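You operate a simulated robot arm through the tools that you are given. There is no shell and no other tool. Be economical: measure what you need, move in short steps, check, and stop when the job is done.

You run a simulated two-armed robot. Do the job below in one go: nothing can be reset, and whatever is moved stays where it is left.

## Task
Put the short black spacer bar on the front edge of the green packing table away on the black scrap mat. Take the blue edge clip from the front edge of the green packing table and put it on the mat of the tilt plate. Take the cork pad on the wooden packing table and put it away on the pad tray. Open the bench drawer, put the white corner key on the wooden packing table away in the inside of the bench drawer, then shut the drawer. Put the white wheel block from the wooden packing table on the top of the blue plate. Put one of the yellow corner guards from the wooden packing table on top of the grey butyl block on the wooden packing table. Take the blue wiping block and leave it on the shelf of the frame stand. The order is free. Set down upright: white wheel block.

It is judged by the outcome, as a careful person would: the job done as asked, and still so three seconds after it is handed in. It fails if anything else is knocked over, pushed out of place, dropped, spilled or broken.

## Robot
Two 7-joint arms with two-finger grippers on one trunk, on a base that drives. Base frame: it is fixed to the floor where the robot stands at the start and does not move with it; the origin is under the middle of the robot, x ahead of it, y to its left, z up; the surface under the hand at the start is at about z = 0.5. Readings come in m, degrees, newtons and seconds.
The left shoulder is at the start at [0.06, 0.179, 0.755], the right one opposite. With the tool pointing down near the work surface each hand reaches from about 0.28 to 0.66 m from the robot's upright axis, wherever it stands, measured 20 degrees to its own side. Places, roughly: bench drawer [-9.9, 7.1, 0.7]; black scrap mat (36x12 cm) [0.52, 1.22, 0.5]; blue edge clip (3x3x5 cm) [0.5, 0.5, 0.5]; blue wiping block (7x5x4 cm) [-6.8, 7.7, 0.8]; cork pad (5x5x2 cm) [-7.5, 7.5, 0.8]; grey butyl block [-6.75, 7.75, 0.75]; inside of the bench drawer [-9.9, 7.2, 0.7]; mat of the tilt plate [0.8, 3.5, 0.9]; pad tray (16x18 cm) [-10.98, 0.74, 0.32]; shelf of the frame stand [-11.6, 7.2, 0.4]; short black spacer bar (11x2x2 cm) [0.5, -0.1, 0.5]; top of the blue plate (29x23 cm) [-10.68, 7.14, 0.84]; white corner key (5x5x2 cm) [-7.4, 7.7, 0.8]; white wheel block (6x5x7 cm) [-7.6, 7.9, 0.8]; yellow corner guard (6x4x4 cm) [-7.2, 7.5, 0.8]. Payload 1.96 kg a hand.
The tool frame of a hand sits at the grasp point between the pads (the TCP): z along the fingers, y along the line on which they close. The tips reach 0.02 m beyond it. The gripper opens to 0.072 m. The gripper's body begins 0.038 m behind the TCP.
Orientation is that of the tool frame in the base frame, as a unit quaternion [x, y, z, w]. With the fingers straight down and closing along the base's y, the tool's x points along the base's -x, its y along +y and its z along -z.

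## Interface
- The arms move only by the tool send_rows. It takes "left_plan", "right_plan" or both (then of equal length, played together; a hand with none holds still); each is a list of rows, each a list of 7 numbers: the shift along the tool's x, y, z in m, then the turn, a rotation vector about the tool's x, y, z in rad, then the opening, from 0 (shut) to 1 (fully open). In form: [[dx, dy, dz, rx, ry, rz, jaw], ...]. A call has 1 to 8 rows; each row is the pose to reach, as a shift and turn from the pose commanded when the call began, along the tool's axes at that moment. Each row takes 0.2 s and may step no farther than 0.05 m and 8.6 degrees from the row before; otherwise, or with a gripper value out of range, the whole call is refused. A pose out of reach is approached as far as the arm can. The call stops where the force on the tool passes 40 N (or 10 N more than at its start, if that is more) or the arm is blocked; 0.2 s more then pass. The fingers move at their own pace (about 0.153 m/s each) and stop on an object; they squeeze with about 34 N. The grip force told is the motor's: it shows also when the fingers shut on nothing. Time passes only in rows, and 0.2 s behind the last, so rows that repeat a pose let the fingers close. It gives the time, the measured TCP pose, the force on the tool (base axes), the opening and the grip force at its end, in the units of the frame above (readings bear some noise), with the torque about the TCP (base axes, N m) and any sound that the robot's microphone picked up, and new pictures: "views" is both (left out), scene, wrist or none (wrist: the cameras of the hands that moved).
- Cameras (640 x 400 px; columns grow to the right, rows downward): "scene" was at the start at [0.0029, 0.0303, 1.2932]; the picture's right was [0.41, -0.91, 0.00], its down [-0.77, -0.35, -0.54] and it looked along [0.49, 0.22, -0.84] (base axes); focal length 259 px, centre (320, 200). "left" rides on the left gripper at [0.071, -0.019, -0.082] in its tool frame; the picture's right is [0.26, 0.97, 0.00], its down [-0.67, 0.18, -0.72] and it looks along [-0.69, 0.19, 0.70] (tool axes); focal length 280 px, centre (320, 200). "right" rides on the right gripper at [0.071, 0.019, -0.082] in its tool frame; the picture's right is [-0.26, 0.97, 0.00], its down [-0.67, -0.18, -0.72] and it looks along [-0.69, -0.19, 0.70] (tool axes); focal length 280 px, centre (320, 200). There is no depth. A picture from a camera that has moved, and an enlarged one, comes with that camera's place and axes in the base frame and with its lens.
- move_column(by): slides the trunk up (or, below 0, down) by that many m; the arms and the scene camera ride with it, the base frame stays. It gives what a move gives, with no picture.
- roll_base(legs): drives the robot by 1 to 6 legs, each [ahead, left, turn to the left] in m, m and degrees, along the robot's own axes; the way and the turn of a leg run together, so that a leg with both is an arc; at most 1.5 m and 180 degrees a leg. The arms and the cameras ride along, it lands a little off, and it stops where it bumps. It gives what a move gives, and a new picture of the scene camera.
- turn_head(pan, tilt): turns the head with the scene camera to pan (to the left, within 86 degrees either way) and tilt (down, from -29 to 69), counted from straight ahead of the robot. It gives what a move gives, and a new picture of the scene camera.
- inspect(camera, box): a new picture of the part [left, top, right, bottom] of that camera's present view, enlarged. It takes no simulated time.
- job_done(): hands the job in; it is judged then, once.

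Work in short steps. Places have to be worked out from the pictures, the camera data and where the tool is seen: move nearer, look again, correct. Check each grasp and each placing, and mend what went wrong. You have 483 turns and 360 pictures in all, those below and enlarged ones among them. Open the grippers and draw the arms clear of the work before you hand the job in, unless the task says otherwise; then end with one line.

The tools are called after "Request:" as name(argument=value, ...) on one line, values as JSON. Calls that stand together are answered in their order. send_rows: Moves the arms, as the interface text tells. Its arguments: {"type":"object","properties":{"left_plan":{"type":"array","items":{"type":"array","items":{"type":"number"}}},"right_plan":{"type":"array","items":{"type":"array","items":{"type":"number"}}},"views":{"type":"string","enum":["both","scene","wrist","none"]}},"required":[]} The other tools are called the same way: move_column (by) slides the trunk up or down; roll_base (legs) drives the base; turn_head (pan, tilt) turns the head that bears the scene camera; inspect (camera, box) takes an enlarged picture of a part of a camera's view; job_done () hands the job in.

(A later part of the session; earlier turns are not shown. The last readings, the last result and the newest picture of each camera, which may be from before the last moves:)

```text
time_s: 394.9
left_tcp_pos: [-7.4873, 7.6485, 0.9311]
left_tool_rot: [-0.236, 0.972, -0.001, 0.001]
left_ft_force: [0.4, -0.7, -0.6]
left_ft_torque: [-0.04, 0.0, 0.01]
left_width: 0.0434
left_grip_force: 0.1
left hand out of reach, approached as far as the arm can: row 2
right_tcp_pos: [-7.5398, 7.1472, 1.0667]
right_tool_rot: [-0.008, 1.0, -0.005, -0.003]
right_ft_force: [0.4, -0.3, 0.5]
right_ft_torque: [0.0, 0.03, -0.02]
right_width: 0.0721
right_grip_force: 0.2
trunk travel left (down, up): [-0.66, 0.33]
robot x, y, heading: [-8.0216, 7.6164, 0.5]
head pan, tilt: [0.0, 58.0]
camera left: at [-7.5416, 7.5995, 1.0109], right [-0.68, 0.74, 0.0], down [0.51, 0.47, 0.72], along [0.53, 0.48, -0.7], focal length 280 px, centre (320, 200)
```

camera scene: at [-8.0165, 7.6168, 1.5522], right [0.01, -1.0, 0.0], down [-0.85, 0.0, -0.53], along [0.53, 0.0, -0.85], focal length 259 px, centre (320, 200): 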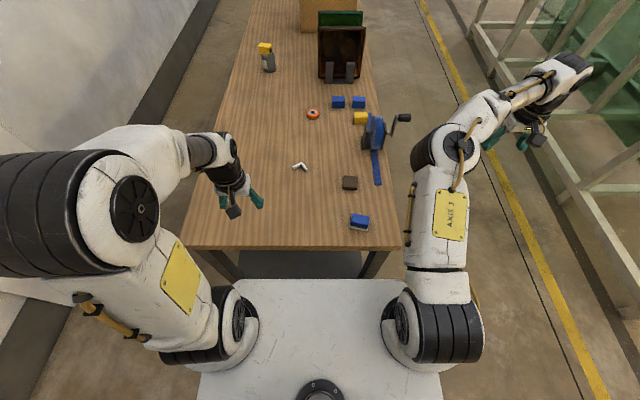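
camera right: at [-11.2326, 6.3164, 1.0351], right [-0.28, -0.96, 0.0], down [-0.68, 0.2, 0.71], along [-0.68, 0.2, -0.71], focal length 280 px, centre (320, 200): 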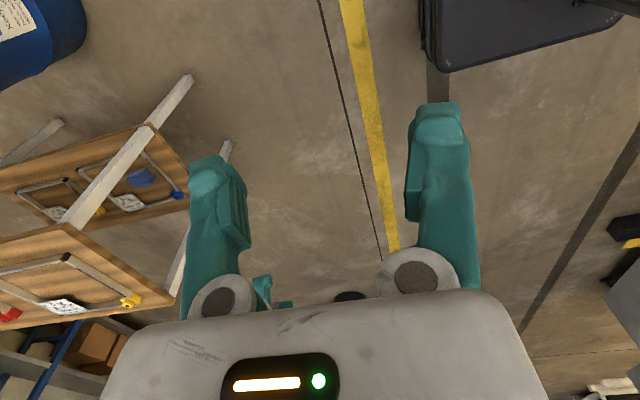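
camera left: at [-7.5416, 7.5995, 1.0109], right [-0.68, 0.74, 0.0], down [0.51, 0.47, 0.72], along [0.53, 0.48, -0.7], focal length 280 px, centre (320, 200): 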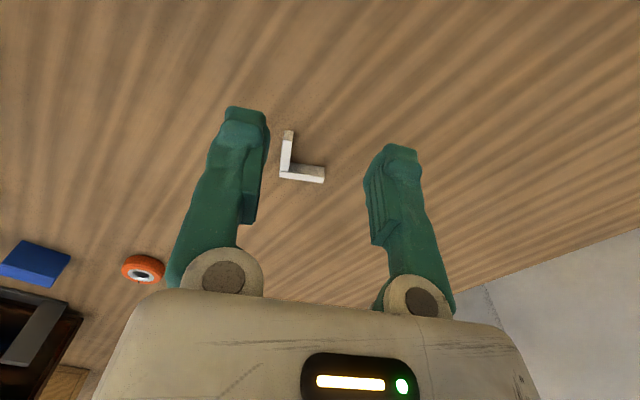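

The key is clear now, but this reach crosses the body. I'll shift the base right 0.15 m so the key is on the left arm's own side.

Request:
roll_base(legs=[[0, -0.15, -0.4]])

Request:
send_rows(left_plan=[[-0.01, 0.03, 0, 0, 0, -0.04, 0.6], [-0.02, 0.06, 0, 0, 0, -0.08, 0.6], [-0.03, 0.1, 0, 0, 0, -0.08, 0.6], [-0.03, 0.12, 0.02, 0, 0, -0.08, 0.6]], views="wrist")

```text
time_s: 396.3
left_tcp_pos: [-7.4866, 7.4908, 0.9291]
left_tool_rot: [-0.232, 0.973, -0.001, 0.001]
left_ft_force: [0.8, 0.4, -0.5]
left_ft_torque: [0.04, 0.0, 0.01]
left_width: 0.0436
left_grip_force: 0.0
right_tcp_pos: [-7.5429, 6.99, 1.0671]
right_tool_rot: [-0.004, 1.0, -0.005, -0.002]
right_ft_force: [-0.2, 0.1, 0.6]
right_ft_torque: [0.02, -0.02, 0.01]
right_width: 0.0721
right_grip_force: 0.0
trunk travel left (down, up): [-0.66, 0.33]
robot x, y, heading: [-8.0268, 7.4639, -0.3]
head pan, tilt: [0.0, 58.0]
camera scene: at [-8.0168, 7.4661, 1.5522], right [0.0, -1.0, 0.0], down [-0.85, 0.0, -0.53], along [0.53, 0.0, -0.85], focal length 259 px, centre (320, 200)
```

scene: 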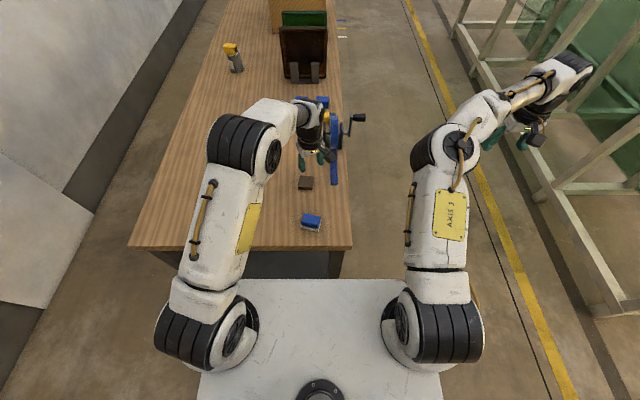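

```text
time_s: 397.3
left_tcp_pos: [-7.5119, 7.6128, 0.9108]
left_tool_rot: [-0.271, 0.963, -0.001, 0.001]
left_ft_force: [-0.4, 0.1, -0.3]
left_ft_torque: [0.02, 0.0, 0.02]
left_width: 0.0432
left_grip_force: 0.0
right_tcp_pos: [-7.543, 6.991, 1.0672]
right_tool_rot: [-0.004, 1.0, -0.006, -0.003]
right_ft_force: [-1.7, -0.9, 0.2]
right_ft_torque: [0.02, 0.02, 0.01]
right_width: 0.0721
right_grip_force: 0.0
trunk travel left (down, up): [-0.66, 0.33]
robot x, y, heading: [-8.0227, 7.4656, -0.1]
head pan, tilt: [0.0, 58.0]
camera left: at [-7.5629, 7.559, 0.9911], right [-0.73, 0.69, 0.0], down [0.48, 0.51, 0.72], along [0.49, 0.52, -0.7], focal length 280 px, centre (320, 200)
```

left: 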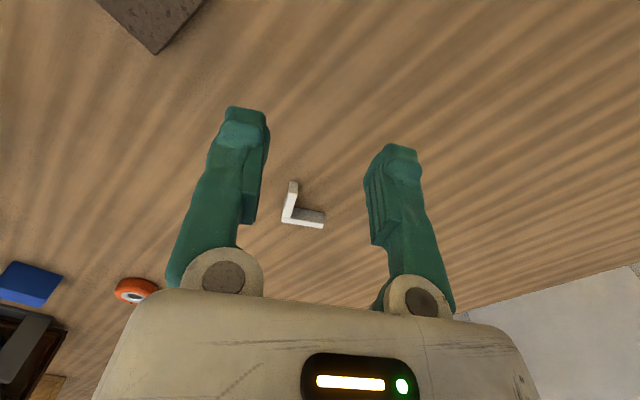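

Key confirmed: corner at (-7.394, 7.689), near arm ending at (-7.432, 7.664). I'll move over the near arm and descend to just above.

Request:
send_rows(left_plan=[[-0.04, 0.002, 0.01, 0, 0, 0, 0.5], [-0.08, 0.004, 0.02, 0, 0, 0, 0.5], [-0.117, 0.0058, 0.03, 0, 0, 0, 0.5], [-0.117, 0.0058, 0.055, 0, 0, 0, 0.5]], views="wrist")

```text
time_s: 398.3
left_tcp_pos: [-7.4347, 7.6665, 0.8783]
left_tool_rot: [-0.271, 0.963, 0.0, 0.0]
left_ft_force: [0.6, 0.2, -0.6]
left_ft_torque: [0.03, -0.01, 0.01]
left_width: 0.0359
left_grip_force: 0.1
left hand out of reach, approached as far as the arm can: row 3, 4
right_tcp_pos: [-7.543, 6.9907, 1.0671]
right_tool_rot: [-0.004, 1.0, -0.006, -0.002]
right_ft_force: [-0.3, -0.2, 0.2]
right_ft_torque: [-0.02, 0.02, 0.02]
right_width: 0.072
right_grip_force: 0.0
trunk travel left (down, up): [-0.66, 0.33]
robot x, y, heading: [-8.0233, 7.4632, -0.2]
head pan, tilt: [0.0, 58.0]
camera left: at [-7.4855, 7.615, 0.9585], right [-0.73, 0.69, 0.0], down [0.48, 0.51, 0.72], along [0.49, 0.52, -0.7], focal length 280 px, centre (320, 200)
```

left: 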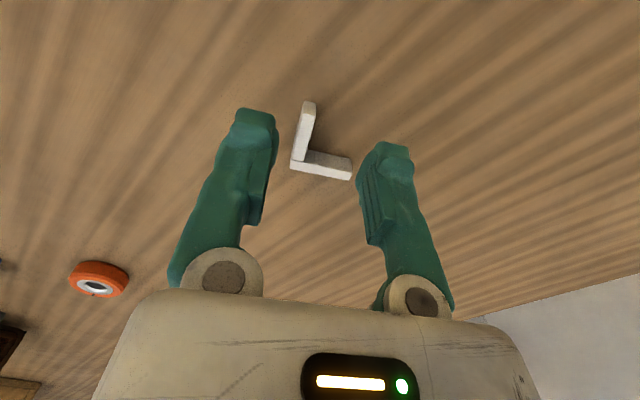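

Just short of reach. I'll move the base 7 cm forward and then correct the hand.

Request:
roll_base(legs=[[0.07, 0, 0]])

Request:
send_rows(left_plan=[[0.01, 0.0, 0, 0, 0, 0, 0.5], [0.015, 0.0, 0, 0, 0, 0, 0.5]], views="wrist")

```text
time_s: 399.3
left_tcp_pos: [-7.3642, 7.6665, 0.8786]
left_tool_rot: [-0.27, 0.963, -0.001, 0.002]
left_ft_force: [0.7, -0.5, -0.2]
left_ft_torque: [-0.01, 0.01, 0.01]
left_width: 0.0362
left_grip_force: 0.0
right_tcp_pos: [-7.4724, 6.9897, 1.0668]
right_tool_rot: [-0.003, 1.0, -0.005, -0.003]
right_ft_force: [0.9, 0.1, -2.0]
right_ft_torque: [-0.02, 0.05, -0.03]
right_width: 0.0722
right_grip_force: 0.0
trunk travel left (down, up): [-0.66, 0.33]
robot x, y, heading: [-7.9561, 7.4662, -0.5]
head pan, tilt: [0.0, 58.0]
camera scene: at [-7.9452, 7.4667, 1.5522], right [0.0, -1.0, 0.0], down [-0.85, 0.0, -0.53], along [0.53, 0.0, -0.85], focal length 259 px, centre (320, 200)
```

scene: 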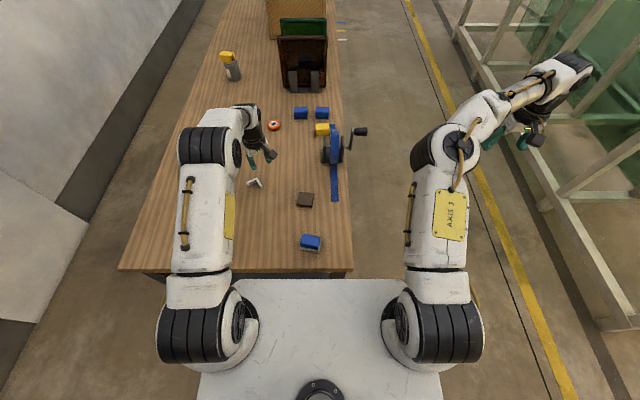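

```text
time_s: 399.9
left_tcp_pos: [-7.3788, 7.659, 0.8771]
left_tool_rot: [-0.27, 0.963, -0.001, 0.002]
left_ft_force: [0.9, -0.9, -0.3]
left_ft_torque: [0.01, 0.06, 0.02]
left_width: 0.0362
left_grip_force: 0.0
right_tcp_pos: [-7.4735, 6.9891, 1.0676]
right_tool_rot: [-0.003, 1.0, -0.005, -0.003]
right_ft_force: [0.5, -0.2, -0.4]
right_ft_torque: [-0.01, 0.0, -0.03]
right_width: 0.0721
right_grip_force: 0.1
trunk travel left (down, up): [-0.66, 0.33]
robot x, y, heading: [-7.951, 7.4654, -0.3]
head pan, tilt: [0.0, 58.0]
camera left: at [-7.4281, 7.6064, 0.9578], right [-0.73, 0.69, 0.0], down [0.48, 0.51, 0.72], along [0.49, 0.52, -0.7], focal length 280 px, centre (320, 200)
```

left: 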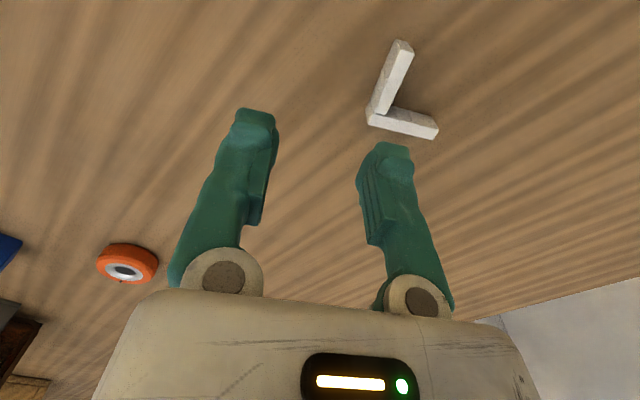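

Refined key pose. I'll move over the near arm and descend part of the way.

Request:
send_rows(left_plan=[[0.011, 0.018, 0, 0, 0, 0, 0.5], [0.0218, 0.0367, 0, 0, 0, 0, 0.5], [0.0218, 0.0367, 0.025, 0, 0, 0, 0.5]], views="wrist")

```text
time_s: 400.7
left_tcp_pos: [-7.4165, 7.6776, 0.8509]
left_tool_rot: [-0.269, 0.963, 0.0, 0.002]
left_ft_force: [1.1, 0.3, 0.2]
left_ft_torque: [0.0, 0.03, 0.02]
left_width: 0.0361
left_grip_force: 0.0
right_tcp_pos: [-7.4728, 6.9905, 1.067]
right_tool_rot: [-0.004, 1.0, -0.005, -0.004]
right_ft_force: [-0.2, 0.9, 0.6]
right_ft_torque: [0.02, -0.02, -0.01]
right_width: 0.0721
right_grip_force: 0.0
trunk travel left (down, up): [-0.66, 0.33]
robot x, y, heading: [-7.9554, 7.4651, -0.1]
head pan, tilt: [0.0, 58.0]
camera left: at [-7.4661, 7.6259, 0.9329], right [-0.73, 0.69, 0.0], down [0.48, 0.51, 0.72], along [0.49, 0.52, -0.7], focal length 280 px, centre (320, 200)
```

left: 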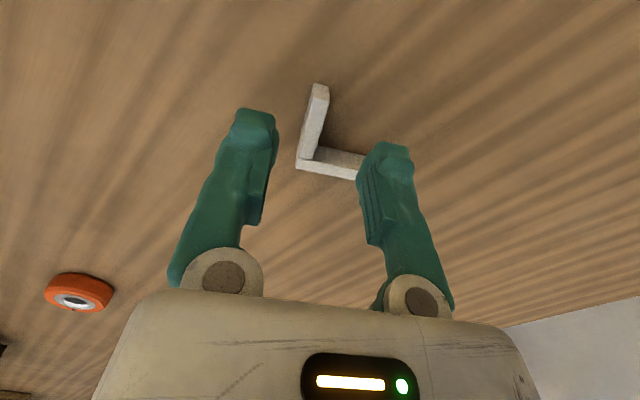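

There is about 6 mm between the finger and the key's other arm. I'll descend to the table level and close.

Request:
send_rows(left_plan=[[0, 0, 0.015, 0, 0, 0, 0.5], [0, 0, 0.03, 0, 0, 0, 0.5], [0, 0, 0.03, 0, 0, 0, 0.2], [0, 0, 0.03, 0, 0, 0, 0], [0, 0, 0.03, 0, 0, 0, 0]], views="wrist")

```text
time_s: 401.9
left_tcp_pos: [-7.416, 7.6779, 0.8244]
left_tool_rot: [-0.27, 0.963, -0.001, 0.0]
left_ft_force: [0.5, -0.3, 0.1]
left_ft_torque: [0.02, 0.01, 0.01]
left_width: 0.006
left_grip_force: 32.6
right_tcp_pos: [-7.4748, 6.9892, 1.0667]
right_tool_rot: [-0.003, 1.0, -0.005, -0.003]
right_ft_force: [0.9, -0.1, -0.2]
right_ft_torque: [0.04, 0.0, 0.0]
right_width: 0.0719
right_grip_force: 0.0
trunk travel left (down, up): [-0.66, 0.33]
robot x, y, heading: [-7.9537, 7.4666, -0.3]
head pan, tilt: [0.0, 58.0]
camera left: at [-7.4666, 7.6255, 0.9039], right [-0.73, 0.69, 0.0], down [0.48, 0.51, 0.72], along [0.49, 0.52, -0.7], focal length 280 px, centre (320, 200)
```

left: 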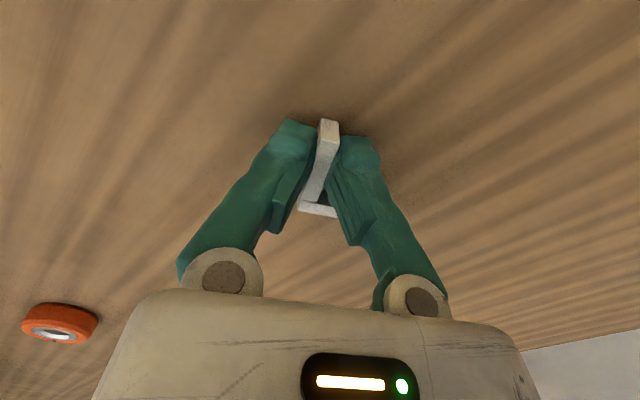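

Closed on a 6 mm arm. Lifting.

Request:
send_rows(left_plan=[[0, 0, -0.02, 0, 0, 0, 0], [0, 0, -0.06, 0, 0, 0, 0], [0, 0, -0.1, 0, 0, 0, 0], [0, 0, -0.14, 0, 0, 0, 0]], views="wrist")

```text
time_s: 402.9
left_tcp_pos: [-7.4162, 7.6766, 0.9537]
left_tool_rot: [-0.27, 0.963, -0.001, 0.001]
left_ft_force: [0.3, 0.5, -0.1]
left_ft_torque: [0.0, 0.02, 0.0]
left_width: 0.0061
left_grip_force: 31.9
left hand out of reach, approached as far as the arm can: row 4
right_tcp_pos: [-7.4746, 6.9888, 1.068]
right_tool_rot: [-0.003, 1.0, -0.005, -0.003]
right_ft_force: [-0.2, 0.6, 0.5]
right_ft_torque: [0.0, 0.0, -0.03]
right_width: 0.0721
right_grip_force: 0.2
trunk travel left (down, up): [-0.66, 0.33]
robot x, y, heading: [-7.9554, 7.4671, -0.2]
head pan, tilt: [0.0, 58.0]
camera left: at [-7.4671, 7.6247, 1.0339], right [-0.73, 0.69, 0.0], down [0.48, 0.51, 0.72], along [0.49, 0.52, -0.7], focal length 280 px, centre (320, 200)
```

left: 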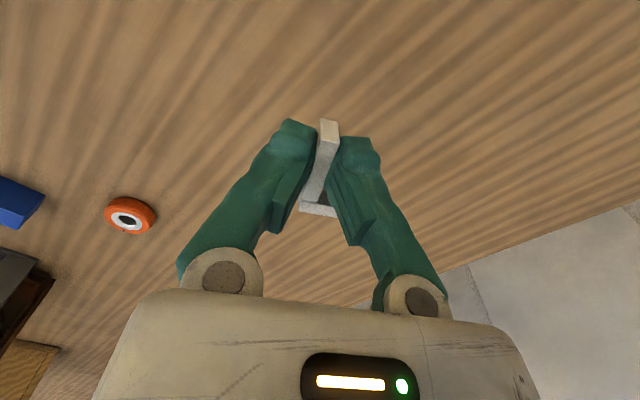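

The key is held. I'll retract the left hand up and to the left, shift the base left, and bring the right hand to the cork pad.

Request:
send_rows(left_plan=[[0.04, 0.01, -0.02, 0, 0, 0, 0], [0.08, 0.03, -0.04, 0, 0, 0, 0], [0.12, 0.06, -0.06, 0, 0, 0, 0], [0.16, 0.1, -0.08, 0, 0, 0, 0], [0.2, 0.14, -0.08, 0, 0, 0, 0], [0.22, 0.18, -0.08, 0, 0, 0, 0]], views="none")

Request:
roll_base(legs=[[0, 0.22, 0]])

Request:
send_rows(right_plan=[[0.03, 0.03, 0, 0, 0, 0, 1], [0.06, 0.06, 0, 0, 0, 0, 1], [0.09, 0.1, 0, 0, 0, 0, 1], [0.12, 0.145, 0, 0, 0, 0, 1], [0.12, 0.19, 0, 0, 0, 0, 1], [0.12, 0.23, 0, 0, 0, 0, 1], [0.12, 0.27, 0, 0, 0, 0, 1], [0.12, 0.3, 0.03, 0, 0, 0, 1]])

```text
refused: row 3 steps farther than a row can; nothing moved
```

```text
time_s: 404.6
left_tcp_pos: [-7.4134, 7.8974, 0.9533]
left_tool_rot: [-0.267, 0.964, -0.001, 0.002]
left_ft_force: [0.1, 0.3, -0.6]
left_ft_torque: [-0.02, -0.01, 0.0]
left_width: 0.0058
left_grip_force: 32.2
right_tcp_pos: [-7.4761, 7.2086, 1.0682]
right_tool_rot: [0.0, 1.0, -0.005, -0.003]
right_ft_force: [-0.1, 0.4, 0.4]
right_ft_torque: [0.0, 0.0, -0.01]
right_width: 0.0719
right_grip_force: 0.0
trunk travel left (down, up): [-0.66, 0.33]
robot x, y, heading: [-7.9516, 7.6851, -0.6]
head pan, tilt: [0.0, 58.0]
camera scene: at [-7.9458, 7.6887, 1.5522], right [-0.01, -1.0, 0.0], down [-0.85, 0.01, -0.53], along [0.53, 0.0, -0.85], focal length 259 px, centre (320, 200)
```

scene: 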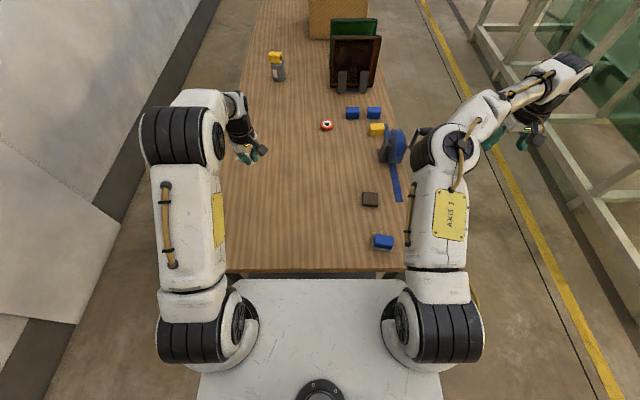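

```text
refused: row 4 steps farther than a row can; nothing moved
```

Too-long steps were refused, though the base shift worked. I'll resend with smaller steps: left hand back a bit, right hand over toward the pad.

Request:
send_rows(left_plan=[[0.02, 0.01, -0.01, 0, 0, 0, 0], [0.04, 0.02, -0.02, 0, 0, 0, 0], [0.06, 0.04, -0.03, 0, 0, 0, 0], [0.08, 0.06, -0.04, 0, 0, 0, 0], [0.1, 0.08, -0.05, 0, 0, 0, 0], [0.12, 0.1, -0.06, 0, 0, 0, 0]], right_plan=[[0.013, 0.04, 0, 0, 0, 0, 1], [0.026, 0.08, 0, 0, 0, 0, 1], [0.04, 0.12, 0, 0, 0, 0, 1], [0.053, 0.16, 0, 0, 0, 0, 1], [0.066, 0.2, 0, 0, 0, 0, 1], [0.08, 0.24, 0.02, 0, 0, 0, 1]])

```text
time_s: 406.0
left_tcp_pos: [-7.5699, 7.9197, 1.0134]
left_tool_rot: [-0.268, 0.963, -0.002, 0.002]
left_ft_force: [-0.8, 0.2, 0.5]
left_ft_torque: [0.0, -0.04, 0.03]
left_width: 0.0062
left_grip_force: 32.9
right_tcp_pos: [-7.557, 7.4508, 1.0483]
right_tool_rot: [-0.001, 1.0, -0.006, -0.002]
right_ft_force: [0.3, 0.1, 1.2]
right_ft_torque: [-0.04, -0.01, -0.01]
right_width: 0.072
right_grip_force: 0.1
trunk travel left (down, up): [-0.66, 0.33]
robot x, y, heading: [-7.9531, 7.6847, -0.4]
head pan, tilt: [0.0, 58.0]
camera scene: at [-7.9482, 7.69, 1.5523], right [-0.01, -1.0, 0.0], down [-0.85, 0.01, -0.53], along [0.53, -0.01, -0.85], focal length 259 px, centre (320, 200)
camera right: at [-7.6276, 7.4703, 1.1287], right [0.26, 0.97, -0.01], down [0.68, -0.17, 0.72], along [0.69, -0.19, -0.7], focal length 280 px, centre (320, 200)
camera left: at [-7.6207, 7.8669, 1.0936], right [-0.72, 0.69, 0.0], down [0.48, 0.51, 0.72], along [0.5, 0.52, -0.7], focal length 280 px, centre (320, 200)
```

scene: 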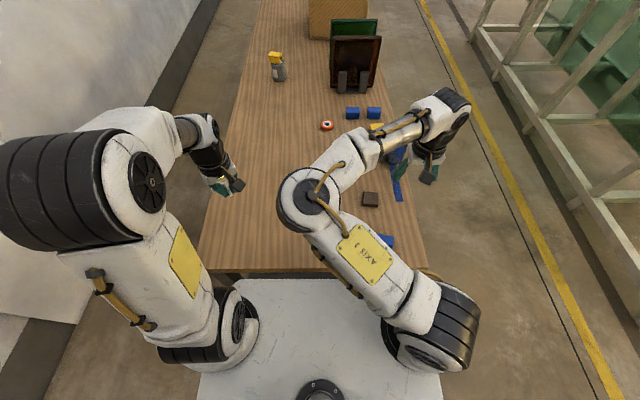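
right: 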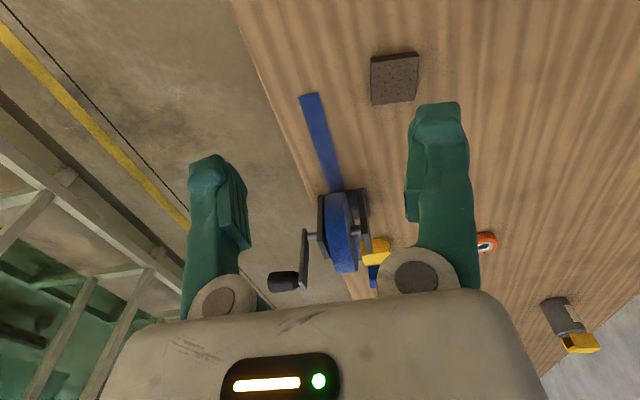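
left: 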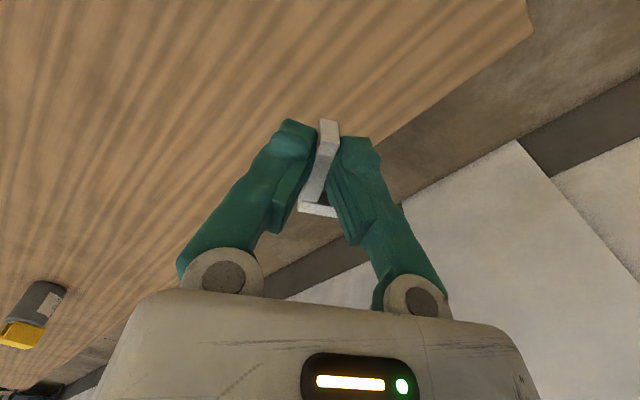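

The pad is at (-7.484, 7.512), turned about 8° clockwise. I'll move above it, align and descend partway.

Request:
send_rows(right_plan=[[-0.012, 0.01, 0.02, 0, 0, 0.05, 1], [-0.025, 0.02, 0.04, 0, 0, 0.1, 1], [-0.037, 0.03, 0.06, 0, 0, 0.14, 1], [-0.05, 0.042, 0.085, 0, 0, 0.14, 1], [-0.062, 0.052, 0.11, 0, 0, 0.14, 1], [-0.073, 0.061, 0.14, 0, 0, 0.14, 1]])

```text
time_s: 407.4
left_tcp_pos: [-7.5684, 7.9171, 1.0136]
left_tool_rot: [-0.268, 0.963, -0.001, 0.001]
left_ft_force: [0.1, -1.4, -0.3]
left_ft_torque: [0.02, 0.01, 0.0]
left_width: 0.006
left_grip_force: 32.9
right_tcp_pos: [-7.4838, 7.5094, 0.9029]
right_tool_rot: [0.069, 0.998, -0.005, -0.002]
right_ft_force: [-0.3, 0.1, 0.2]
right_ft_torque: [0.01, 0.02, -0.02]
right_width: 0.0719
right_grip_force: 0.0
trunk travel left (down, up): [-0.66, 0.33]
robot x, y, heading: [-7.9559, 7.6899, -0.7]
head pan, tilt: [0.0, 58.0]
camera scene: at [-7.9452, 7.6884, 1.5523], right [-0.01, -1.0, 0.0], down [-0.85, 0.01, -0.53], along [0.53, 0.0, -0.85], focal length 259 px, centre (320, 200)
camera right: at [-7.5501, 7.5381, 0.9835], right [0.39, 0.92, -0.01], down [0.65, -0.27, 0.71], along [0.65, -0.29, -0.7], focal length 280 px, centre (320, 200)
```

scene: 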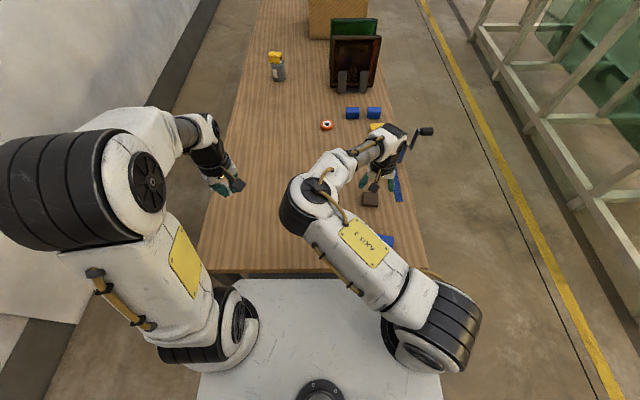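
right: 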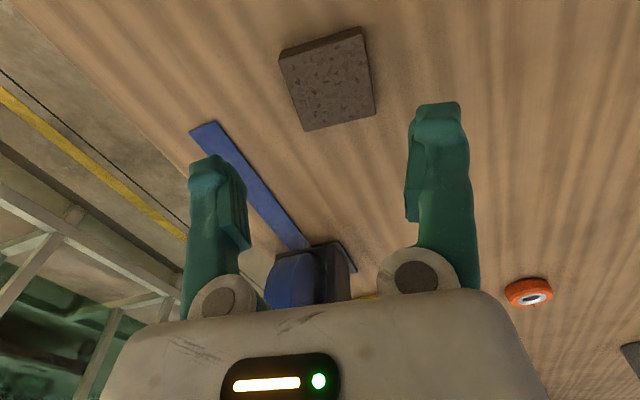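

Aligned. Descend, close and lift.

Request:
send_rows(right_plan=[[0.001, 0.003, 0.03, 0, 0, 0, 1], [0.001, 0.003, 0.06, 0, 0, 0, 1], [0.001, 0.003, 0.08, 0, 0, 0, 1], [0.001, 0.003, 0.08, 0, 0, 0, 0.5], [0.001, 0.003, 0.08, 0, 0, 0, 0], [0.001, 0.003, 0.08, 0, 0, 0, 0], [0.001, 0.003, 0.05, 0, 0, 0, 0], [0.001, 0.003, 0.01, 0, 0, 0, 0]], views="wrist")

```text
time_s: 409.2
left_tcp_pos: [-7.5683, 7.9179, 1.0119]
left_tool_rot: [-0.268, 0.963, -0.002, 0.001]
left_ft_force: [0.0, 0.5, -1.4]
left_ft_torque: [-0.05, 0.01, 0.0]
left_width: 0.0061
left_grip_force: 32.6
right_tcp_pos: [-7.485, 7.5134, 0.895]
right_tool_rot: [0.07, 0.998, -0.006, -0.002]
right_ft_force: [0.7, -0.2, 0.7]
right_ft_torque: [0.01, -0.02, 0.02]
right_width: 0.0465
right_grip_force: 33.5
trunk travel left (down, up): [-0.66, 0.33]
robot x, y, heading: [-7.9544, 7.6852, -0.8]
head pan, tilt: [0.0, 58.0]
camera right: at [-7.5523, 7.5426, 0.9765], right [0.39, 0.92, -0.01], down [0.65, -0.27, 0.71], along [0.65, -0.29, -0.7], focal length 280 px, centre (320, 200)
```

right: 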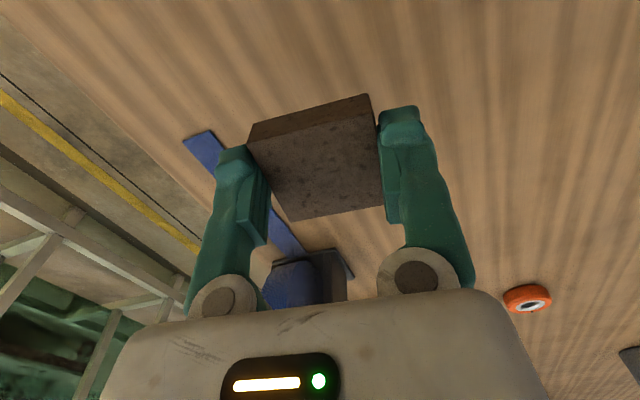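

The cork pad is held (46 mm). I'll lift and tuck both hands, back away, and drive to the open drawer.

Request:
send_rows(right_plan=[[0, 0, -0.04, 0, 0, 0, 0], [0, 0, -0.08, 0, 0, 0, 0], [0.02, 0, -0.12, 0, 0, 0, 0], [0.05, 0, -0.15, 0, 0, 0, 0], [0.08, -0.02, -0.16, 0, 0, 0, 0], [0.1, -0.04, -0.16, 0, 0, 0, 0]], views="none")

Request:
roll_base(legs=[[-0.65, 0, 0.6], [0, -1.5, 0], [0, 0, 90], [0, 1.2, 0]])

Request:
turn_head(pan=5, tilt=50)

```text
time_s: 410.6
left_tcp_pos: [-7.5682, 7.9176, 1.0138]
left_tool_rot: [-0.269, 0.963, -0.001, 0.001]
left_ft_force: [0.4, -0.5, -0.3]
left_ft_torque: [0.01, 0.02, 0.0]
left_width: 0.0061
left_grip_force: 31.9
right_tcp_pos: [-7.5869, 7.4864, 1.0551]
right_tool_rot: [0.069, 0.998, -0.004, -0.002]
right_ft_force: [-0.2, 0.1, -0.9]
right_ft_torque: [-0.02, 0.01, -0.01]
right_width: 0.0465
right_grip_force: 33.9
trunk travel left (down, up): [-0.66, 0.33]
robot x, y, heading: [-7.9545, 7.6858, -0.6]
head pan, tilt: [0.0, 58.0]
```

```text
time_s: 430.7
left_tcp_pos: [-10.0215, 6.5511, 1.0139]
left_tool_rot: [0.878, -0.479, 0.0, -0.002]
left_ft_force: [0.5, 0.4, -0.8]
left_ft_torque: [-0.03, 0.0, -0.01]
left_width: 0.0059
left_grip_force: 32.5
right_tcp_pos: [-9.5909, 6.5448, 1.0544]
right_tool_rot: [-0.668, 0.744, -0.005, 0.003]
right_ft_force: [0.4, -0.6, -0.7]
right_ft_torque: [0.01, 0.0, -0.02]
right_width: 0.0465
right_grip_force: 33.7
trunk travel left (down, up): [-0.66, 0.33]
robot x, y, heading: [-9.7822, 6.1681, 91.2]
head pan, tilt: [0.0, 58.0]
camera scene: at [-9.7804, 6.1826, 1.5522], right [1.0, 0.02, 0.0], down [0.02, -0.85, -0.53], along [-0.01, 0.53, -0.85], focal length 259 px, centre (320, 200)
```

scene: 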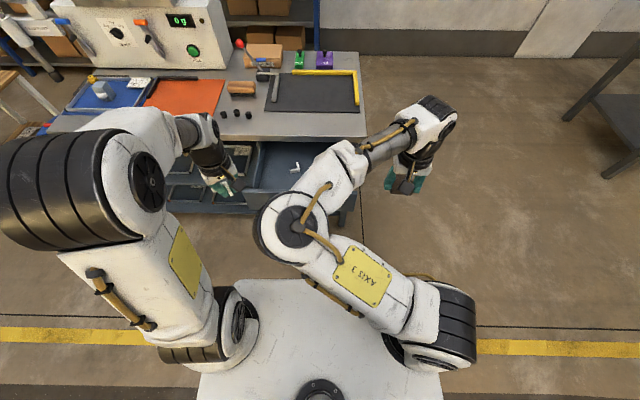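

```text
time_s: 431.4
left_tcp_pos: [-10.0219, 6.5503, 1.013]
left_tool_rot: [0.878, -0.479, -0.001, -0.002]
left_ft_force: [0.8, -0.2, 0.3]
left_ft_torque: [0.0, 0.01, 0.0]
left_width: 0.006
left_grip_force: 32.4
right_tcp_pos: [-9.5906, 6.5436, 1.0553]
right_tool_rot: [-0.667, 0.745, -0.007, 0.003]
right_ft_force: [0.1, 0.0, -0.5]
right_ft_torque: [0.0, -0.05, -0.05]
right_width: 0.0464
right_grip_force: 34.2
trunk travel left (down, up): [-0.66, 0.33]
robot x, y, heading: [-9.7816, 6.1713, 91.3]
head pan, tilt: [5.0, 50.0]
camera scene: at [-9.7871, 6.1902, 1.5624], right [0.99, 0.11, 0.0], down [0.08, -0.76, -0.64], along [-0.07, 0.64, -0.77], focal length 259 px, centre (320, 200)
```

scene: 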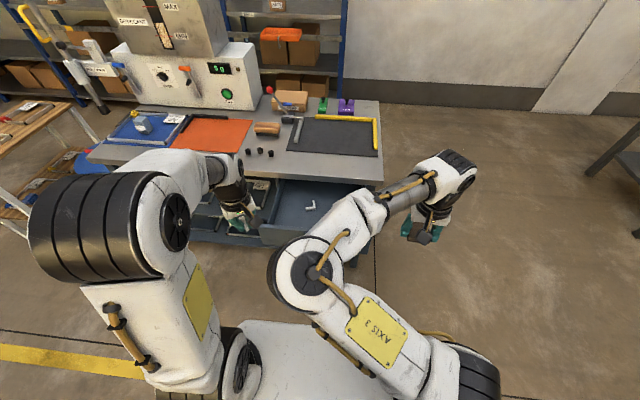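

I'll straighten, move 0.13 m closer, and look into the drawer.

Request:
roll_base(legs=[[0.13, 0, -1.3]])

Request:
inspect(camera="left", box=[0, 0, 640, 400])

Request:
inspect(camera="scene", box=[200, 150, 400, 275])

```text
time_s: 432.6
left_tcp_pos: [-10.0136, 6.6866, 1.0133]
left_tool_rot: [0.873, -0.489, 0.0, -0.001]
left_ft_force: [0.1, 0.2, 0.0]
left_ft_torque: [-0.04, -0.02, -0.03]
left_width: 0.0059
left_grip_force: 32.3
right_tcp_pos: [-9.5848, 6.6709, 1.0547]
right_tool_rot: [-0.66, 0.751, -0.005, 0.002]
right_ft_force: [-0.7, 0.0, 0.1]
right_ft_torque: [0.0, -0.01, -0.01]
right_width: 0.0464
right_grip_force: 34.1
trunk travel left (down, up): [-0.66, 0.33]
robot x, y, heading: [-9.7793, 6.3019, 90.0]
head pan, tilt: [5.0, 50.0]
camera scene: at [-9.7881, 6.3208, 1.5624], right [1.0, 0.09, 0.0], down [0.07, -0.76, -0.64], along [-0.06, 0.64, -0.77], focal length 259 px, centre (320, 200)
```

scene: 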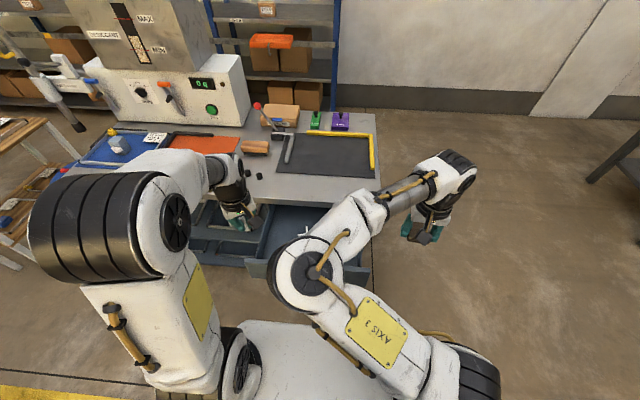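

```text
1.00 times, centred on (320, 200) of left (not enlarged: the box is as wide or as high as the picture)
camera zoom: at [-9.961, 6.6367, 1.0933], right [-0.69, -0.73, 0.0], down [-0.51, 0.48, 0.72], along [-0.52, 0.49, -0.7], focal length 280 px, centre (320, 200)
```

zoom: 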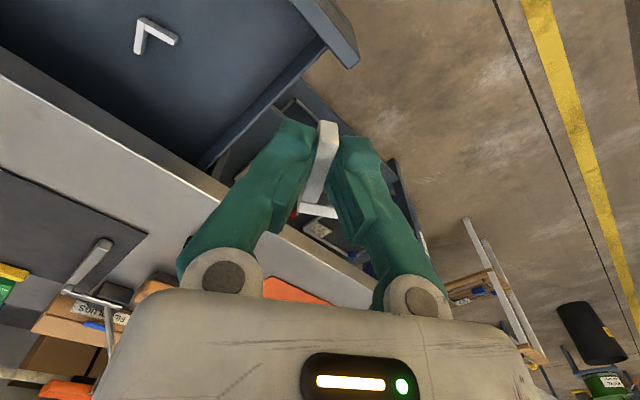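

```text
3.20 times, centred on (300, 212) of scene
camera zoom: at [-9.7881, 6.3208, 1.5624], right [1.0, 0.09, 0.0], down [0.07, -0.76, -0.64], along [-0.06, 0.64, -0.77], focal length 830 px, centre (384, 160)
```

zoom: 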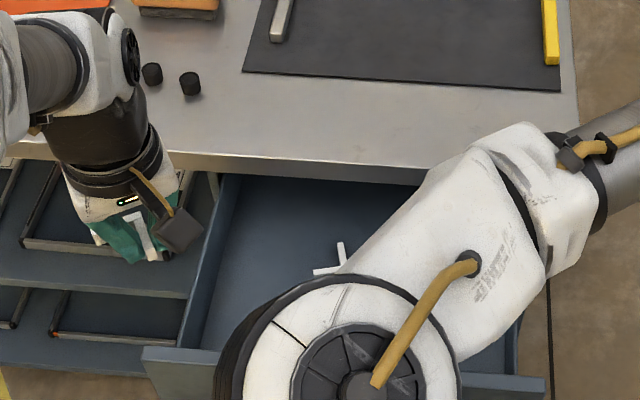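

The drawer's interior is clear at its left part, around (-9.945, 6.775). I'll extend the right arm outward to move its elbow away, while bringing the left hand over that spot.

Request:
send_rows(left_plan=[[-0.008, -0.021, 0, 0, 0, 0, 0], [-0.016, -0.042, 0, 0, 0, 0, 0], [-0.024, -0.063, 0, 0, 0, 0, 0], [-0.032, -0.084, 0.02, 0, 0, 0, 0], [-0.0392, -0.1045, 0.04, 0, 0, 0, 0]], right_plan=[[0, -0.045, 0, 0, 0, 0, 0], [0, -0.09, 0, 0, 0, 0, 0], [0, -0.135, 0, 0, 0, 0, 0], [0, -0.18, 0, 0, 0, 0, 0], [0, -0.22, 0, 0, 0, 0, 0]])

```text
time_s: 433.9
left_tcp_pos: [-9.9426, 6.7744, 0.9734]
left_tool_rot: [0.872, -0.489, 0.0, -0.002]
left_ft_force: [-1.0, -0.4, -0.6]
left_ft_torque: [-0.01, 0.01, 0.01]
left_width: 0.0056
left_grip_force: 33.0
right_tcp_pos: [-9.3633, 6.6428, 1.0561]
right_tool_rot: [-0.66, 0.751, -0.006, 0.002]
right_ft_force: [-0.2, 0.0, -0.6]
right_ft_torque: [0.0, 0.01, -0.01]
right_width: 0.0467
right_grip_force: 33.5
trunk travel left (down, up): [-0.66, 0.33]
robot x, y, heading: [-9.7823, 6.3038, 90.1]
head pan, tilt: [5.0, 50.0]
camera scene: at [-9.786, 6.3218, 1.5624], right [1.0, 0.09, 0.0], down [0.07, -0.76, -0.64], along [-0.06, 0.64, -0.77], focal length 259 px, centre (320, 200)
camera right: at [-9.3931, 6.5748, 1.137], right [-0.92, 0.38, -0.01], down [0.26, 0.65, 0.71], along [0.28, 0.66, -0.7], focal length 280 px, centre (320, 200)
camera left: at [-9.8888, 6.7241, 1.054], right [-0.69, -0.73, 0.0], down [-0.51, 0.48, 0.72], along [-0.52, 0.49, -0.7], focal length 280 px, centre (320, 200)
```

scene: 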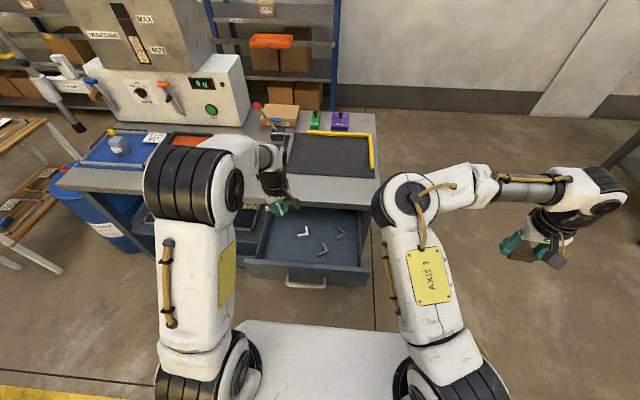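
right: 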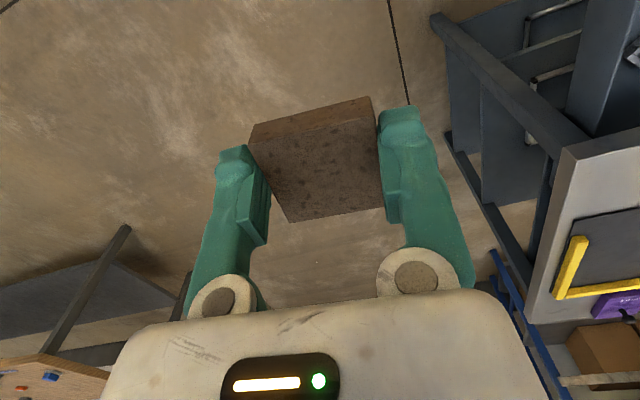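
left: 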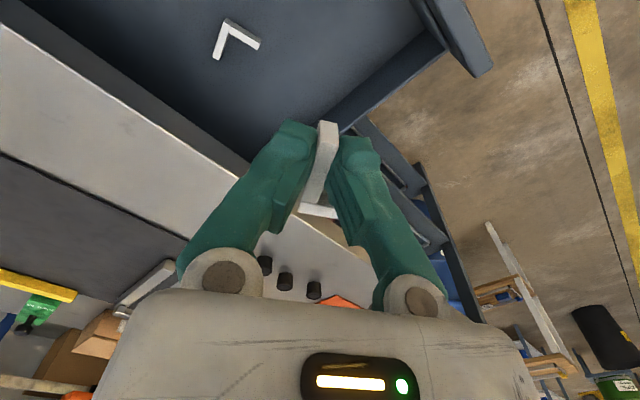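

Clear. I'll lower the key into the drawer in stages.

Request:
send_rows(left_plan=[[0, 0, 0.04, 0, 0, 0, 0], [0, 0, 0.08, 0, 0, 0, 0], [0, 0, 0.12, 0, 0, 0, 0], [0, 0, 0.16, 0, 0, 0, 0], [0, 0, 0.195, 0, 0, 0, 0]], views="wrist")

Request:
inspect(camera="scene", box=[200, 150, 400, 300])

```text
time_s: 435.1
left_tcp_pos: [-9.9459, 6.7755, 0.778]
left_tool_rot: [0.873, -0.488, 0.0, -0.002]
left_ft_force: [0.4, -0.3, -0.9]
left_ft_torque: [0.02, 0.0, 0.0]
left_width: 0.0059
left_grip_force: 33.0
right_tcp_pos: [-9.3664, 6.6431, 1.0568]
right_tool_rot: [-0.66, 0.751, -0.005, 0.003]
right_ft_force: [-0.4, -0.2, -0.4]
right_ft_torque: [-0.01, 0.02, 0.0]
right_width: 0.0464
right_grip_force: 33.4
trunk travel left (down, up): [-0.66, 0.33]
robot x, y, heading: [-9.7827, 6.3035, 89.9]
head pan, tilt: [5.0, 50.0]
camera left: at [-9.8918, 6.7255, 0.8583], right [-0.69, -0.73, 0.0], down [-0.51, 0.48, 0.72], along [-0.52, 0.49, -0.7], focal length 280 px, centre (320, 200)
```

left: 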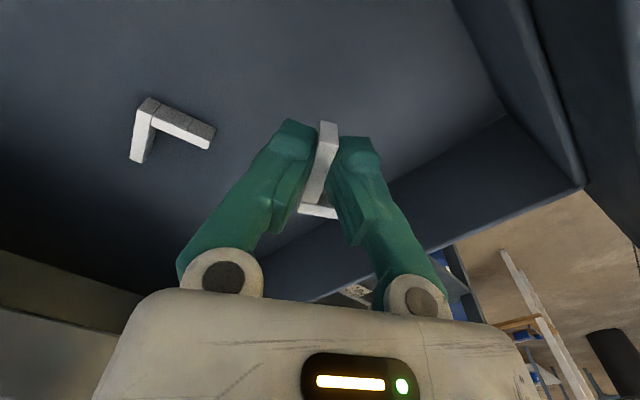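

```text
2.67 times, centred on (300, 225) of scene
camera zoom: at [-9.7883, 6.3212, 1.5625], right [1.0, 0.09, 0.0], down [0.07, -0.76, -0.64], along [-0.06, 0.64, -0.77], focal length 692 px, centre (373, 133)
```

zoom: 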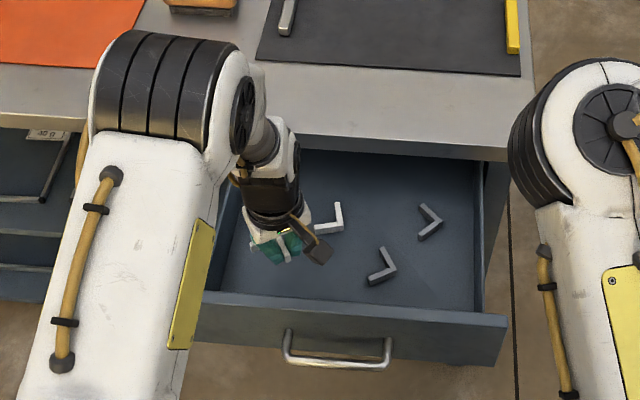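

Inside the drawer with clearance all round. Lowering to contact.

Request:
send_rows(left_plan=[[0, 0, 0.02, 0, 0, 0, 0], [0, 0, 0.035, 0, 0, 0, 0], [0, 0, 0.045, 0, 0, 0, 0], [0, 0, 0.052, 0, 0, 0, 0]], views="none")

```text
time_s: 436.1
left_tcp_pos: [-9.9445, 6.7752, 0.7259]
left_tool_rot: [0.872, -0.489, 0.0, -0.001]
left_ft_force: [0.4, -0.1, 0.0]
left_ft_torque: [0.0, -0.01, 0.0]
left_width: 0.0062
left_grip_force: 32.7
right_tcp_pos: [-9.3647, 6.6411, 1.0573]
right_tool_rot: [-0.66, 0.751, -0.006, 0.003]
right_ft_force: [-0.9, -0.5, -0.2]
right_ft_torque: [-0.01, -0.01, -0.03]
right_width: 0.0466
right_grip_force: 34.0
trunk travel left (down, up): [-0.66, 0.33]
robot x, y, heading: [-9.7821, 6.3042, 89.8]
head pan, tilt: [5.0, 50.0]
```

Request:
send_rows(left_plan=[[0, 0, 0.006, 0, 0, 0, 0], [0, 0, 0.012, 0, 0, 0, 0], [0, 0, 0.017, 0, 0, 0, 0]], views="wrist")

```text
time_s: 436.9
left_tcp_pos: [-9.9455, 6.7778, 0.713]
left_tool_rot: [0.872, -0.489, -0.003, -0.006]
left_ft_force: [-0.4, 1.5, 29.2]
left_ft_torque: [-0.09, 0.04, -0.07]
left_width: 0.0058
left_grip_force: 32.4
right_tcp_pos: [-9.3649, 6.6405, 1.0566]
right_tool_rot: [-0.659, 0.752, -0.004, 0.003]
right_ft_force: [0.2, -0.1, 0.3]
right_ft_torque: [0.0, 0.03, -0.05]
right_width: 0.0465
right_grip_force: 33.9
trunk travel left (down, up): [-0.66, 0.33]
robot x, y, heading: [-9.7808, 6.3029, 89.9]
head pan, tilt: [5.0, 50.0]
stopped in row 3 (left hand): the force on the tool passed its limit at 47 N (the readings are from after the stop); the commanded pose is now the measured one
camera left: at [-9.8919, 6.7283, 0.7936], right [-0.69, -0.73, -0.01], down [-0.51, 0.47, 0.72], along [-0.52, 0.5, -0.69], focal length 280 px, centre (320, 200)
```

left: 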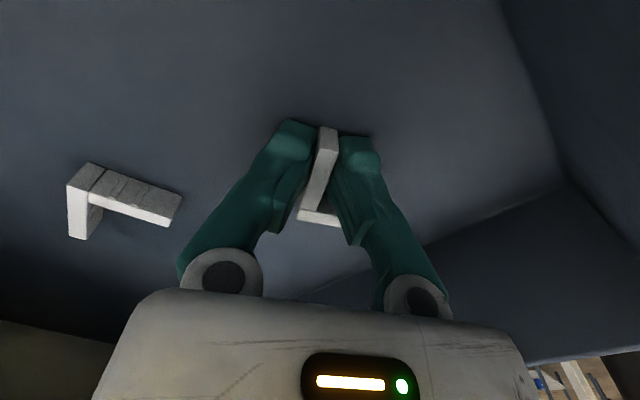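

The key is on the drawer's bottom. I'll ease up 2 mm, open slightly, and rise.

Request:
send_rows(left_plan=[[0, 0, -0.002, 0, 0, 0, 0], [0, 0, -0.002, 0, 0, 0, 0.25], [0, 0, -0.002, 0, 0, 0, 0.35], [0, 0, -0.03, 0, 0, 0, 0.35], [0, 0, -0.07, 0, 0, 0, 0.35], [0, 0, -0.115, 0, 0, 0, 0.35], [0, 0, -0.16, 0, 0, 0, 0.35], [0, 0, -0.2, 0, 0, 0, 0.35]], views="wrist")

Request:
inspect(camera="scene", box=[220, 180, 400, 300])

```text
time_s: 438.7
left_tcp_pos: [-9.9449, 6.7736, 0.9109]
left_tool_rot: [0.873, -0.488, -0.002, -0.004]
left_ft_force: [-0.1, 0.6, 0.1]
left_ft_torque: [-0.01, -0.01, 0.0]
left_width: 0.0252
left_grip_force: 0.0
right_tcp_pos: [-9.366, 6.6419, 1.057]
right_tool_rot: [-0.66, 0.751, -0.005, 0.002]
right_ft_force: [0.7, 0.6, -0.4]
right_ft_torque: [-0.03, -0.01, -0.01]
right_width: 0.0464
right_grip_force: 34.1
trunk travel left (down, up): [-0.66, 0.33]
robot x, y, heading: [-9.7795, 6.3028, 90.2]
head pan, tilt: [5.0, 50.0]
camera left: at [-9.8915, 6.7232, 0.9916], right [-0.69, -0.73, -0.01], down [-0.51, 0.47, 0.72], along [-0.52, 0.5, -0.7], focal length 280 px, centre (320, 200)
```

left: 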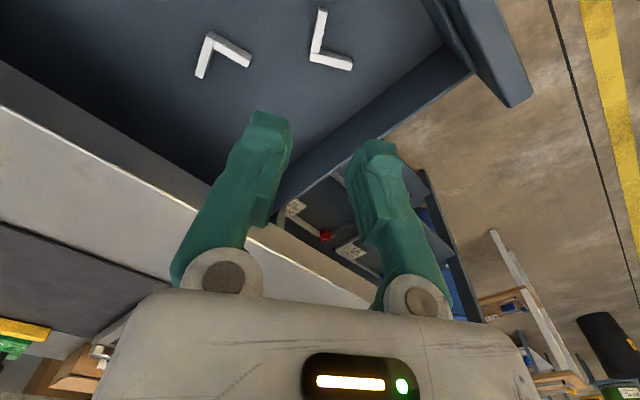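

```text
3.33 times, centred on (310, 240) of scene
camera zoom: at [-9.7883, 6.3198, 1.5624], right [1.0, 0.09, 0.0], down [0.07, -0.76, -0.64], along [-0.06, 0.64, -0.77], focal length 865 px, centre (353, 67)
```

zoom: 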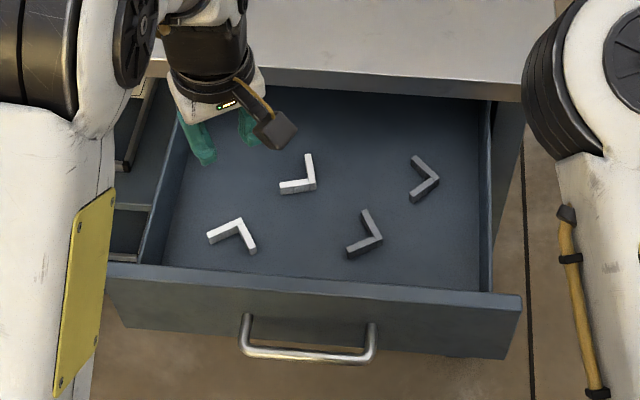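

The white corner key is in the drawer. I'll close the gripper, back out in front of the drawer, and bring the fingers down in front of the handle's middle.

Request:
roll_base(legs=[[-0.25, 0, 0]])

Request:
send_rows(left_plan=[[0.0, -0.02, 0, 0, 0, 0.14, 0], [0.0, -0.04, 0.02, 0, 0, 0.28, 0], [0.02, -0.055, 0.05, 0, 0, 0.42, 0], [0.04, -0.07, 0.09, 0, 0, 0.55, 0], [0.042, -0.07, 0.13, 0, 0, 0.55, 0], [0.042, -0.07, 0.165, 0, 0, 0.55, 0]])

```text
time_s: 440.6
left_tcp_pos: [-9.9452, 6.5255, 0.9104]
left_tool_rot: [0.873, -0.488, -0.002, -0.004]
left_ft_force: [-0.3, 0.1, -0.4]
left_ft_torque: [0.0, -0.04, 0.01]
left_width: 0.0249
left_grip_force: 0.0
right_tcp_pos: [-9.3671, 6.3933, 1.0569]
right_tool_rot: [-0.66, 0.751, -0.005, 0.003]
right_ft_force: [-0.3, 0.5, 0.0]
right_ft_torque: [0.05, -0.01, -0.03]
right_width: 0.0465
right_grip_force: 34.3
trunk travel left (down, up): [-0.66, 0.33]
robot x, y, heading: [-9.7787, 6.0539, 90.1]
head pan, tilt: [5.0, 50.0]
camera scene: at [-9.7879, 6.072, 1.5624], right [1.0, 0.09, 0.0], down [0.07, -0.76, -0.64], along [-0.06, 0.64, -0.77], focal length 259 px, centre (320, 200)
```

scene: 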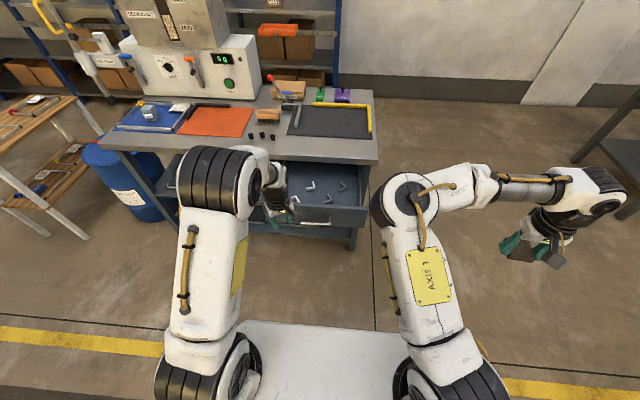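

```text
time_s: 441.9
left_tcp_pos: [-9.8642, 6.5304, 0.745]
left_tool_rot: [0.707, -0.707, -0.003, -0.003]
left_ft_force: [0.1, 0.1, 0.2]
left_ft_torque: [0.02, 0.01, -0.02]
left_width: 0.0
left_grip_force: 29.3
right_tcp_pos: [-9.3645, 6.3942, 1.0569]
right_tool_rot: [-0.66, 0.751, -0.006, 0.001]
right_ft_force: [0.4, 0.1, 0.8]
right_ft_torque: [0.02, -0.01, 0.02]
right_width: 0.0466
right_grip_force: 34.4
trunk travel left (down, up): [-0.66, 0.33]
robot x, y, heading: [-9.7819, 6.0531, 90.2]
head pan, tilt: [5.0, 50.0]
camera scene: at [-9.7878, 6.0734, 1.5625], right [1.0, 0.09, 0.0], down [0.07, -0.76, -0.64], along [-0.06, 0.64, -0.77], focal length 259 px, centre (320, 200)
camera left: at [-9.8453, 6.4587, 0.8259], right [-0.97, -0.26, 0.0], down [-0.18, 0.67, 0.72], along [-0.19, 0.7, -0.69], focal length 280 px, centre (320, 200)
```

scene: 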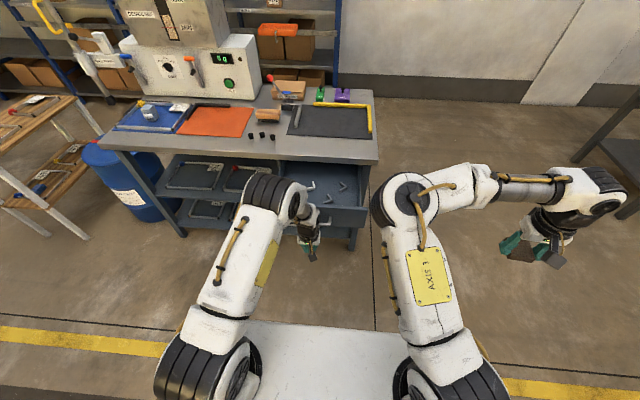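
left: 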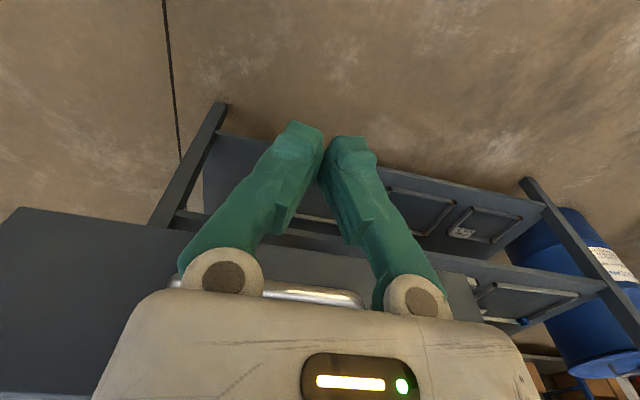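

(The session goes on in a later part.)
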